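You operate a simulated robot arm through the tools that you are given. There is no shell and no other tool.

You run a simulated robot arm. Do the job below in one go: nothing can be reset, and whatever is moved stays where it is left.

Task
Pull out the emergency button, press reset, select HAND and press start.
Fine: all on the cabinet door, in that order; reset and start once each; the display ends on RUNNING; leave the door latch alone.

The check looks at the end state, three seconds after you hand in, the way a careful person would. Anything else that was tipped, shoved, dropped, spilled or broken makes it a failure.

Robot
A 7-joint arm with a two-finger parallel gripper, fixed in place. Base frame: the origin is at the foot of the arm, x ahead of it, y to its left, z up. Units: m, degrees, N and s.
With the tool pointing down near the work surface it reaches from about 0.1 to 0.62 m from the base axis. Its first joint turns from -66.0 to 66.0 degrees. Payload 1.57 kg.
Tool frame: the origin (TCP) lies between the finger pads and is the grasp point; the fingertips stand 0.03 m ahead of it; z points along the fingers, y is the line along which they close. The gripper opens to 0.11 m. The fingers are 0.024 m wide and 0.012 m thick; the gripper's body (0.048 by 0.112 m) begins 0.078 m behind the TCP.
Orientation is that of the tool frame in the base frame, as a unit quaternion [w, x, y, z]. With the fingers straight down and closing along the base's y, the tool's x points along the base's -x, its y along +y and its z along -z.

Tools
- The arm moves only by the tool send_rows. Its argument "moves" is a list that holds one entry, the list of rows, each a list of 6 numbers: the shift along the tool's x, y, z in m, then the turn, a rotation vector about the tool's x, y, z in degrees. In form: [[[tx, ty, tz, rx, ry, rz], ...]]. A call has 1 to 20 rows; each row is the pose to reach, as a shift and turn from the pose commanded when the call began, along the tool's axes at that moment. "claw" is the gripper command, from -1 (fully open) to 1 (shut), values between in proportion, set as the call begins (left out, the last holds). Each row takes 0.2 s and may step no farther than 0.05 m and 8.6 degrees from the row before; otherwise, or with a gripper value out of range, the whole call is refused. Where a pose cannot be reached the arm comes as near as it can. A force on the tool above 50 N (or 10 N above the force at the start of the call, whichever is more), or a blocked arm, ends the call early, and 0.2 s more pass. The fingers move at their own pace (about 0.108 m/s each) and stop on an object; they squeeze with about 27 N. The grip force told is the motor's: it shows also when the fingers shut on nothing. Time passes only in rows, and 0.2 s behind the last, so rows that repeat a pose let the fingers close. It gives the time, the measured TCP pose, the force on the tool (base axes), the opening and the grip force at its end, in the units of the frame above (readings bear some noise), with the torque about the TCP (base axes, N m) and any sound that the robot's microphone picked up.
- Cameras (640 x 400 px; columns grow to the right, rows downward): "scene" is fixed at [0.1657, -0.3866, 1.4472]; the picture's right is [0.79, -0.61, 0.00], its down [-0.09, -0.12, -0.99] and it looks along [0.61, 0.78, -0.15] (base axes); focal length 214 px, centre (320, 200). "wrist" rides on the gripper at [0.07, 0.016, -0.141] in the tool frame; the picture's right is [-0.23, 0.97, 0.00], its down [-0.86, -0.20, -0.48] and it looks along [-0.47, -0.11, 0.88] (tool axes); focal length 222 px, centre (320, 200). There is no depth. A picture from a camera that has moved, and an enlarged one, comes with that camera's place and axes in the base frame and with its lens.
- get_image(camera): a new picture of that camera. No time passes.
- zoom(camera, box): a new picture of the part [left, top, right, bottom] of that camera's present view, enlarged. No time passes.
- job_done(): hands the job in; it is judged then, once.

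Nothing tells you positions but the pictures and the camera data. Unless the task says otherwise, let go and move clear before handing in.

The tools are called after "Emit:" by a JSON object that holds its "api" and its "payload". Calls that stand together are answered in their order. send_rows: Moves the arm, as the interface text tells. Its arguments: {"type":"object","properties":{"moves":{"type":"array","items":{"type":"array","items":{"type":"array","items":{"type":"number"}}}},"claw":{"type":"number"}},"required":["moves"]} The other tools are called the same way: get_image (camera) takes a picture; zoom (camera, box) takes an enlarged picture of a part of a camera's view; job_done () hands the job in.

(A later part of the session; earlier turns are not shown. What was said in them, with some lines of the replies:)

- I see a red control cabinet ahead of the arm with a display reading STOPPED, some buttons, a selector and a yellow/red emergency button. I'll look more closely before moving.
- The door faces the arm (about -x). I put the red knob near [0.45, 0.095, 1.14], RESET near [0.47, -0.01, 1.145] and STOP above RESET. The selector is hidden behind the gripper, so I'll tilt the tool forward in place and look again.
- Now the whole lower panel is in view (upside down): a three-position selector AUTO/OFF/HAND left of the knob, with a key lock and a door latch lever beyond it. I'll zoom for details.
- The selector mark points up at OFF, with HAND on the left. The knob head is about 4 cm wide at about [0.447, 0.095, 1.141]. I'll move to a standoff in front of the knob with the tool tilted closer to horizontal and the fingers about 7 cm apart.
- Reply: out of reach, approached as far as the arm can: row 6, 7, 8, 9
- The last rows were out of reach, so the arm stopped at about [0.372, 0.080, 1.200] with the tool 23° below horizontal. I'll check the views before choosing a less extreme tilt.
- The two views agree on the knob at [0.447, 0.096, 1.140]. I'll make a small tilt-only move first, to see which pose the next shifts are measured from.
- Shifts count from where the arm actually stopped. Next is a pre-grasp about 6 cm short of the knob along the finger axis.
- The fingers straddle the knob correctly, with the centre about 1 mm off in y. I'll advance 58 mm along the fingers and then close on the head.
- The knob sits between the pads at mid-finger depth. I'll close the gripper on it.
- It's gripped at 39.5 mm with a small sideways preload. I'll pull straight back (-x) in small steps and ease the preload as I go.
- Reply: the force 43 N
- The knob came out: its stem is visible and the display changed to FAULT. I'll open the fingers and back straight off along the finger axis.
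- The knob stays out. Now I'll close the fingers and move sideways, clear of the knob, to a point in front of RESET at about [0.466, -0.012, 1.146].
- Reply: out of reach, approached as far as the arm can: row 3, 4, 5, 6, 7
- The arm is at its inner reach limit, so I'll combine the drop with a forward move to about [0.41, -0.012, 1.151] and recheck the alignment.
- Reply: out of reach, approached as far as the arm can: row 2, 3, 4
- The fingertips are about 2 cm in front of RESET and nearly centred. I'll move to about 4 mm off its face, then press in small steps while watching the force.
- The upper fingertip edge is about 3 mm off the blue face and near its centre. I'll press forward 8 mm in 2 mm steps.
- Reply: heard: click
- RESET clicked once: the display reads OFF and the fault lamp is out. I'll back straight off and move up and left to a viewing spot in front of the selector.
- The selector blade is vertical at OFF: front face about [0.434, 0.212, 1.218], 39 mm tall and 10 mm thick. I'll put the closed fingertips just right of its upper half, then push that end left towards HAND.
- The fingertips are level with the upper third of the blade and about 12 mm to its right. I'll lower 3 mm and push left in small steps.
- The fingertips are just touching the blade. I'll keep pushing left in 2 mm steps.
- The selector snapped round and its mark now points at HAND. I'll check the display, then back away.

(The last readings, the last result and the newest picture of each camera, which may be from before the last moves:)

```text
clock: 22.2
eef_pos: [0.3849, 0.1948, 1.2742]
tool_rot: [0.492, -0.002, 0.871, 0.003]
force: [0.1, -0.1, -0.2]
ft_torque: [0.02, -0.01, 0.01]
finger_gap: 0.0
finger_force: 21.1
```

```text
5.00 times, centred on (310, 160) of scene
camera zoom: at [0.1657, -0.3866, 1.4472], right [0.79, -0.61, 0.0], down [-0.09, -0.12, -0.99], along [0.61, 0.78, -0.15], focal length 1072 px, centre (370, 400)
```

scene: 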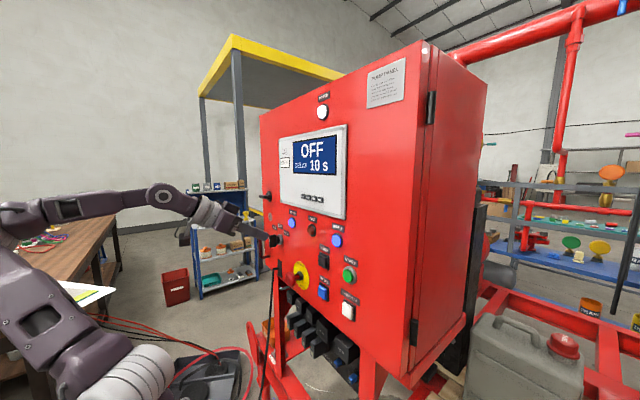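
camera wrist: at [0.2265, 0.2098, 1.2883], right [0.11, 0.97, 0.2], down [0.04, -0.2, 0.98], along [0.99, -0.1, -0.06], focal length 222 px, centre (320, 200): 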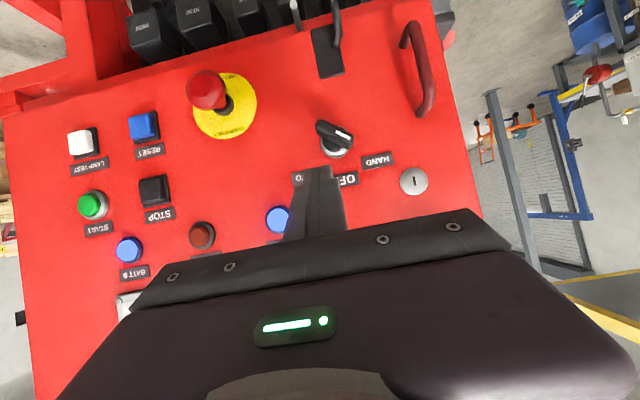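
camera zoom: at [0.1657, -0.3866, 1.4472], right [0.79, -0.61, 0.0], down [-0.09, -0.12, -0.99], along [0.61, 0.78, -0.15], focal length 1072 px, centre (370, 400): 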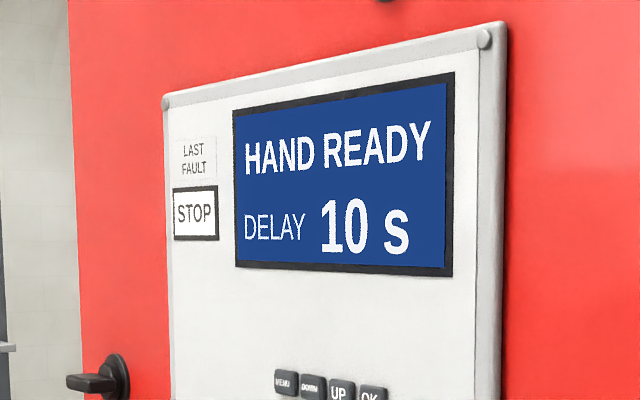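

The display now reads HAND READY with DELAY 10 s. START is at about [0.466, -0.096, 1.225], so I'll cross over, staying clear of the panel, to a standoff in front of it.

Emit:
{"api": "send_rows", "payload": {"moves": [[[0.0, -0.035, 0.0, 0, 0, 0], [0.0, -0.072, 0.003, 0, 0, 0], [0.0, -0.109, 0.006, 0, 0, 0], [0.0, -0.146, 0.01, 0, 0, 0], [0.004, -0.183, 0.014, 0, 0, 0], [0.008, -0.22, 0.018, 0, 0, 0], [0.014, -0.256, 0.024, 0, 0, 0], [0.0212, -0.2908, 0.0306, 0, 0, 0], [0.0212, -0.2908, 0.0306, 0, 0, 0]]]}}

Emit:
{"api": "zoom", "payload": {"camera": "wrist", "box": [220, 100, 420, 240]}}

Emit:
{"api": "zoom", "payload": {"camera": "scene", "box": [290, 230, 390, 320]}}

Emit:
{"api": "get_image", "payload": {"camera": "scene"}}

```text
clock: 24.2
eef_pos: [0.401, -0.0947, 1.2391]
tool_rot: [0.491, -0.004, 0.871, 0.003]
force: [0.3, 0.1, 0.2]
ft_torque: [-0.02, 0.01, -0.03]
finger_gap: 0.0
finger_force: 21.8
```

```text
2.86 times, centred on (320, 170) of wrist
camera zoom: at [0.2441, -0.0797, 1.2528], right [0.11, 0.97, 0.2], down [0.04, -0.2, 0.98], along [0.99, -0.1, -0.06], focal length 635 px, centre (320, 286)
```

zoom: 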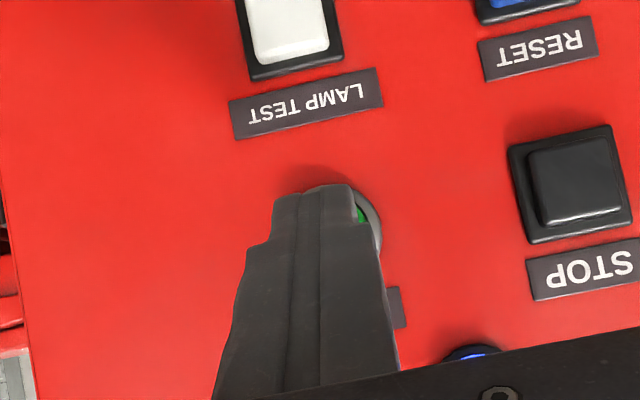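

```text
4.44 times, centred on (340, 275) of scene
camera zoom: at [0.1657, -0.3866, 1.4472], right [0.79, -0.61, 0.0], down [-0.09, -0.12, -0.99], along [0.61, 0.78, -0.15], focal length 953 px, centre (231, -133)
```

zoom: 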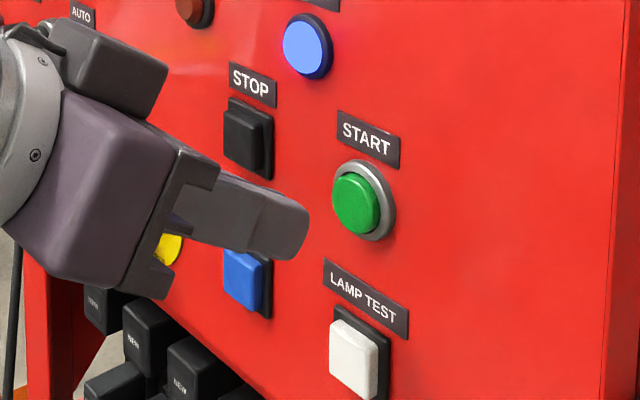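

```text
taken
```

scene: 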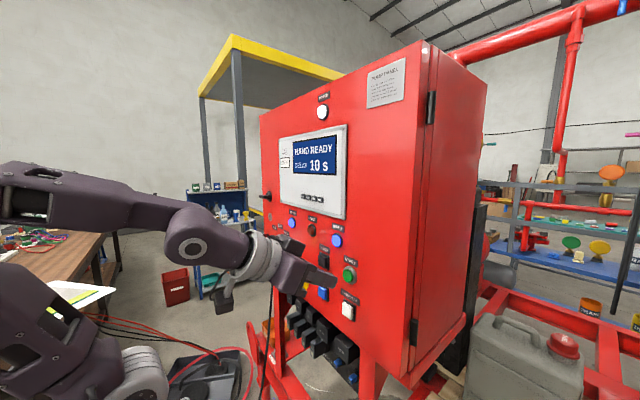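

I'm lined up on START to within a couple of millimetres. I'll close to about 6 mm off the green face and check once more before pressing.

Emit:
{"api": "send_rows", "payload": {"moves": [[[-0.002, -0.0005, 0.009, 0, 0, 0], [-0.004, -0.001, 0.018, 0, 0, 0], [-0.0063, -0.0013, 0.0278, 0, 0, 0], [-0.0063, -0.0013, 0.0278, 0, 0, 0]]]}}

Emit:
{"api": "zoom", "payload": {"camera": "wrist", "box": [220, 100, 420, 240]}}

Emit:
{"api": "zoom", "payload": {"camera": "scene", "box": [310, 240, 380, 300]}}

```text
clock: 25.2
eef_pos: [0.4279, -0.0973, 1.2304]
tool_rot: [0.491, -0.003, 0.871, 0.004]
force: [0.4, 0.3, 0.1]
ft_torque: [0.01, -0.04, 0.01]
finger_gap: 0.0
finger_force: 21.5
```

```text
2.86 times, centred on (320, 170) of wrist
camera zoom: at [0.271, -0.0816, 1.2442], right [0.11, 0.97, 0.2], down [0.04, -0.2, 0.98], along [0.99, -0.1, -0.06], focal length 635 px, centre (320, 286)
```

zoom: 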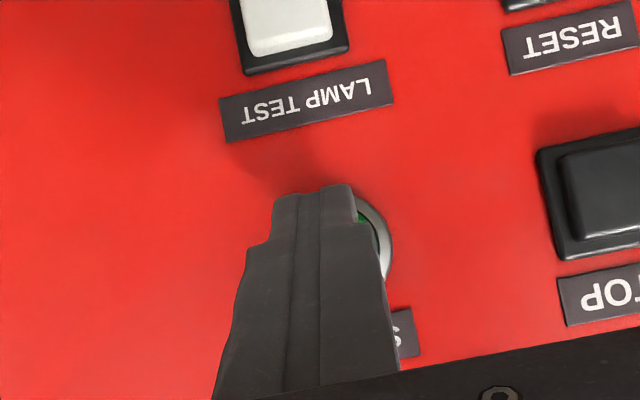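

```text
6.67 times, centred on (345, 270) of scene
camera zoom: at [0.1657, -0.3866, 1.4472], right [0.79, -0.61, 0.0], down [-0.09, -0.12, -0.99], along [0.61, 0.78, -0.15], focal length 1430 px, centre (153, -267)
```

zoom: 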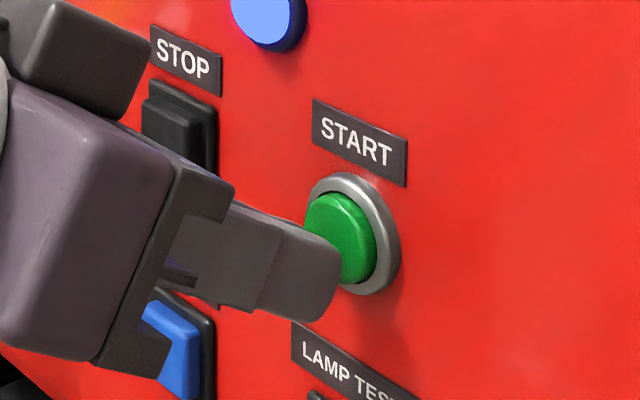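

The fingertips are centred on the green cap with a gap of about 6 mm. I'll press forward in small steps, once.

Emit:
{"api": "send_rows", "payload": {"moves": [[[-0.00104, 0, 0.00171, 0, 0, 0], [-0.00208, 0, 0.00342, 0, 0, 0], [-0.00312, 0, 0.00513, 0, 0, 0], [-0.00416, 0, 0.00684, 0, 0, 0], [-0.0052, 0, 0.00855, 0, 0, 0]]]}}

Emit:
{"api": "zoom", "payload": {"camera": "scene", "box": [270, 120, 350, 200]}}

Emit:
{"api": "zoom", "payload": {"camera": "scene", "box": [310, 240, 380, 300]}}

```text
clock: 26.4
eef_pos: [0.4375, -0.0962, 1.2293]
tool_rot: [0.491, -0.003, 0.871, 0.004]
force: [-10.6, 4.3, 3.3]
ft_torque: [0.04, -0.04, 0.17]
finger_gap: 0.0001
finger_force: 21.4
heard: click
```

```text
5.00 times, centred on (310, 160) of scene
camera zoom: at [0.1652, -0.3865, 1.4473], right [0.79, -0.61, 0.0], down [-0.09, -0.12, -0.99], along [0.61, 0.78, -0.15], focal length 1072 px, centre (370, 400)
```

zoom: 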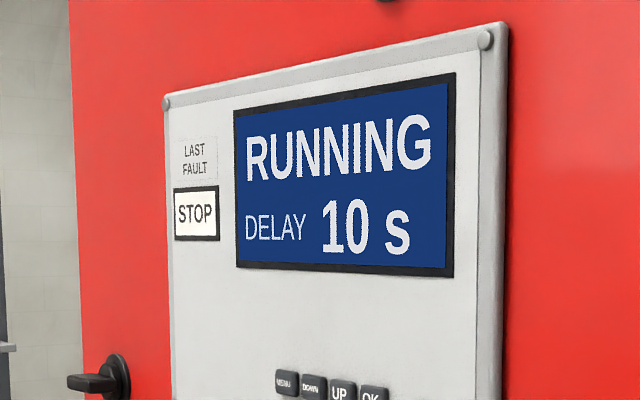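

```text
6.67 times, centred on (345, 270) of scene
camera zoom: at [0.1652, -0.3865, 1.4473], right [0.79, -0.61, 0.0], down [-0.09, -0.12, -0.99], along [0.61, 0.78, -0.15], focal length 1430 px, centre (153, -267)
```

zoom: 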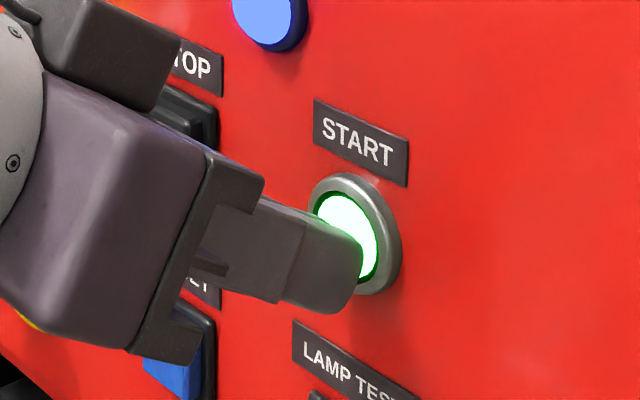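

START clicked once, its lamp lit and the display shows RUNNING. I'll back straight off and go to a clear position, then wait to see whether the state holds.

Emit:
{"api": "send_rows", "payload": {"moves": [[[0.0021, 0, -0.0034, 0, 0, 0], [0.0052, 0, -0.0086, 0, 0, 0], [0.006, 0, -0.025, 0, 0, 0], [0.0, 0, -0.045, 0, 0, 0], [-0.02, 0.02, -0.065, 0, 0, 0], [-0.045, 0.04, -0.08, 0, 0, 0], [-0.045, 0.04, -0.08, 0, 0, 0]]]}}

Emit:
{"api": "get_image", "payload": {"camera": "scene"}}

Emit:
{"api": "get_image", "payload": {"camera": "wrist"}}

```text
clock: 28.0
eef_pos: [0.393, -0.0578, 1.3097]
tool_rot: [0.491, -0.003, 0.871, 0.003]
force: [-0.3, -1.6, -0.1]
ft_torque: [-0.02, -0.02, 0.02]
finger_gap: 0.0
finger_force: 20.7
```

```text
taken
```

scene: 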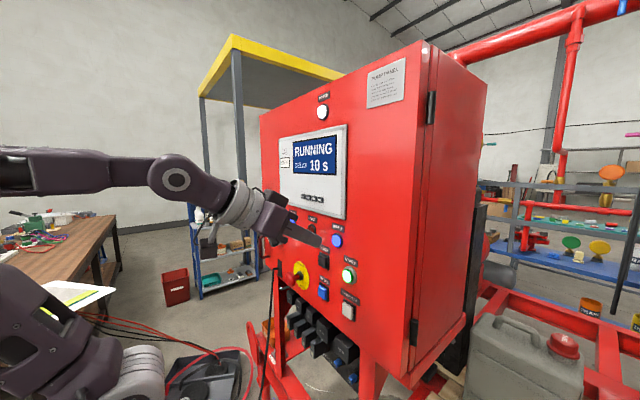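

```text
taken
camera wrist: at [0.2357, -0.0426, 1.3242], right [0.11, 0.97, 0.2], down [0.04, -0.2, 0.98], along [0.99, -0.1, -0.06], focal length 222 px, centre (320, 200)
```

wrist: 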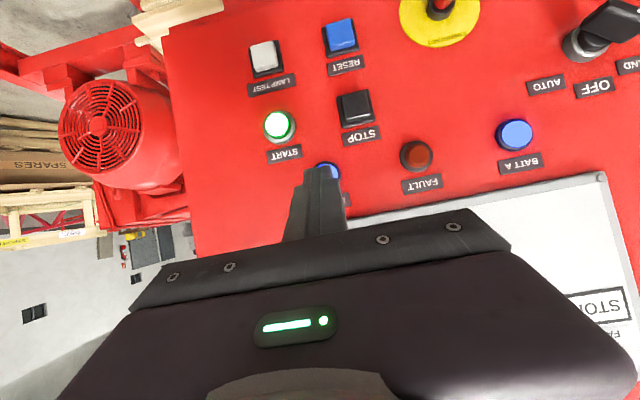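

The display still shows RUNNING and I'm clear of the panel. I'll pull back a little more and wait out the 10 s delay to be sure nothing changes.

Emit:
{"api": "send_rows", "payload": {"moves": [[[-0.001, 0.02, -0.012, 0, 0, 0], [-0.002, 0.04, -0.024, 0, 0, 0], [-0.002, 0.06, -0.035, 0, 0, 0], [-0.002, 0.06, -0.035, 0, 0, 0], [-0.002, 0.06, -0.035, 0, 0, 0], [-0.002, 0.06, -0.035, 0, 0, 0], [-0.002, 0.06, -0.035, 0, 0, 0], [-0.002, 0.06, -0.035, 0, 0, 0], [-0.002, 0.06, -0.035, 0, 0, 0], [-0.002, 0.06, -0.035, 0, 0, 0], [-0.002, 0.06, -0.035, 0, 0, 0], [-0.002, 0.06, -0.035, 0, 0, 0], [-0.002, 0.06, -0.035, 0, 0, 0], [-0.002, 0.06, -0.035, 0, 0, 0], [-0.002, 0.06, -0.035, 0, 0, 0], [-0.002, 0.06, -0.035, 0, 0, 0], [-0.002, 0.06, -0.035, 0, 0, 0], [-0.002, 0.06, -0.035, 0, 0, 0], [-0.002, 0.06, -0.035, 0, 0, 0], [-0.002, 0.06, -0.035, 0, 0, 0]]]}}

Emit:
{"api": "send_rows", "payload": {"moves": [[[0, 0, 0, 0, 0, 0], [0, 0, 0, 0, 0, 0], [0, 0, 0, 0, 0, 0], [0, 0, 0, 0, 0, 0], [0, 0, 0, 0, 0, 0], [0, 0, 0, 0, 0, 0], [0, 0, 0, 0, 0, 0], [0, 0, 0, 0, 0, 0], [0, 0, 0, 0, 0, 0], [0, 0, 0, 0, 0, 0], [0, 0, 0, 0, 0, 0], [0, 0, 0, 0, 0, 0], [0, 0, 0, 0, 0, 0], [0, 0, 0, 0, 0, 0], [0, 0, 0, 0, 0, 0], [0, 0, 0, 0, 0, 0], [0, 0, 0, 0, 0, 0], [0, 0, 0, 0, 0, 0], [0, 0, 0, 0, 0, 0], [0, 0, 0, 0, 0, 0]]]}}

Emit:
{"api": "send_rows", "payload": {"moves": [[[0, 0, 0, 0, 0, 0], [0, 0, 0, 0, 0, 0], [0, 0, 0, 0, 0, 0], [0, 0, 0, 0, 0, 0], [0, 0, 0, 0, 0, 0], [0, 0, 0, 0, 0, 0], [0, 0, 0, 0, 0, 0], [0, 0, 0, 0, 0, 0], [0, 0, 0, 0, 0, 0], [0, 0, 0, 0, 0, 0], [0, 0, 0, 0, 0, 0], [0, 0, 0, 0, 0, 0], [0, 0, 0, 0, 0, 0], [0, 0, 0, 0, 0, 0], [0, 0, 0, 0, 0, 0], [0, 0, 0, 0, 0, 0], [0, 0, 0, 0, 0, 0], [0, 0, 0, 0, 0, 0], [0, 0, 0, 0, 0, 0], [0, 0, 0, 0, 0, 0]]]}}

Emit:
{"api": "get_image", "payload": {"camera": "scene"}}

Emit:
{"api": "zoom", "payload": {"camera": "scene", "box": [250, 100, 390, 330]}}

Emit:
{"api": "get_image", "payload": {"camera": "wrist"}}

```text
clock: 32.2
eef_pos: [0.3644, 0.0024, 1.3299]
tool_rot: [0.491, -0.003, 0.871, 0.004]
force: [-0.8, -0.3, -0.3]
ft_torque: [0.03, 0.01, 0.0]
finger_gap: 0.0001
finger_force: 21.9
```

```text
clock: 36.4
eef_pos: [0.3635, 0.0026, 1.3298]
tool_rot: [0.491, -0.003, 0.871, 0.004]
force: [0.2, -0.6, 0.4]
ft_torque: [0.01, -0.01, -0.02]
finger_gap: 0.0
finger_force: 21.1
```

```text
clock: 40.6
eef_pos: [0.3633, 0.0022, 1.3299]
tool_rot: [0.491, -0.003, 0.871, 0.004]
force: [0.5, -0.3, 0.9]
ft_torque: [0.02, 0.0, 0.04]
finger_gap: 0.0
finger_force: 21.5
```

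```text
taken
```

scene: 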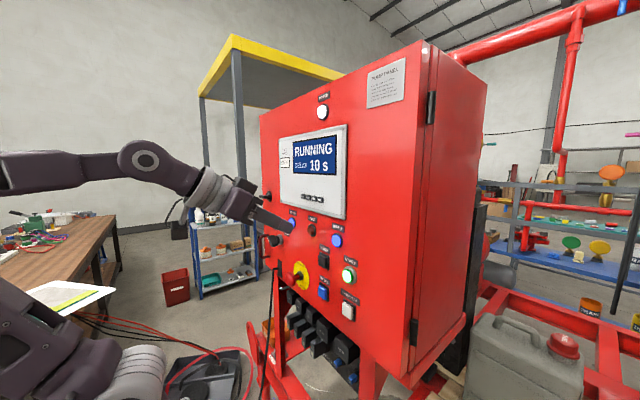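

```text
1.74 times, centred on (320, 215) of scene
camera zoom: at [0.1657, -0.3866, 1.4472], right [0.79, -0.61, 0.0], down [-0.09, -0.12, -0.99], along [0.61, 0.78, -0.15], focal length 373 px, centre (320, 174)
```

zoom: 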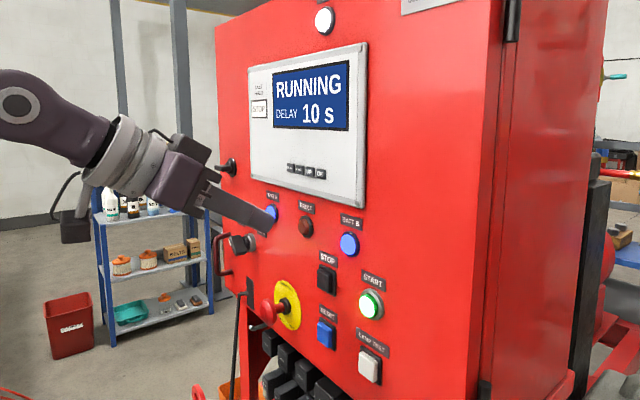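

```text
taken
camera wrist: at [0.2064, 0.0176, 1.3434], right [0.11, 0.97, 0.2], down [0.04, -0.2, 0.98], along [0.99, -0.1, -0.06], focal length 222 px, centre (320, 200)
```

wrist: 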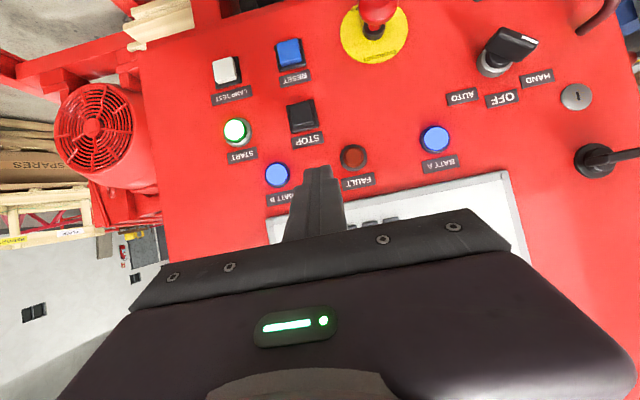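

More than 12 s after START the display still reads RUNNING, the knob is out, the selector is at HAND, the fault lamp is off and the latch hasn't been touched. The arm is clear of the panel and holding nothing, so I'm handing in.

Emit:
{"api": "job_done", "payload": {}}

```text
The job is handed in.
```

The emergency button is out, the selector is at HAND and the display reads RUNNING. I did the steps in the order you gave and handed the job in.

- **Emergency button:** I gripped it and pulled it out. It stayed out after I let go, and the display went from STOPPED to FAULT.
- **Reset:** I pressed it once and heard one click. The fault lamp went out and the display showed OFF.
- **Selector:** I pushed it from OFF to HAND, where it snapped into place, and the display showed HAND READY.
- **Start:** I pressed it once and heard one click. Its lamp lit and the display showed RUNNING.

I waited about 14 seconds after pressing start, because the display also shows a 10 s delay, and it still read RUNNING. I didn't touch the door latch. The arm is clear of the panel and holding nothing.
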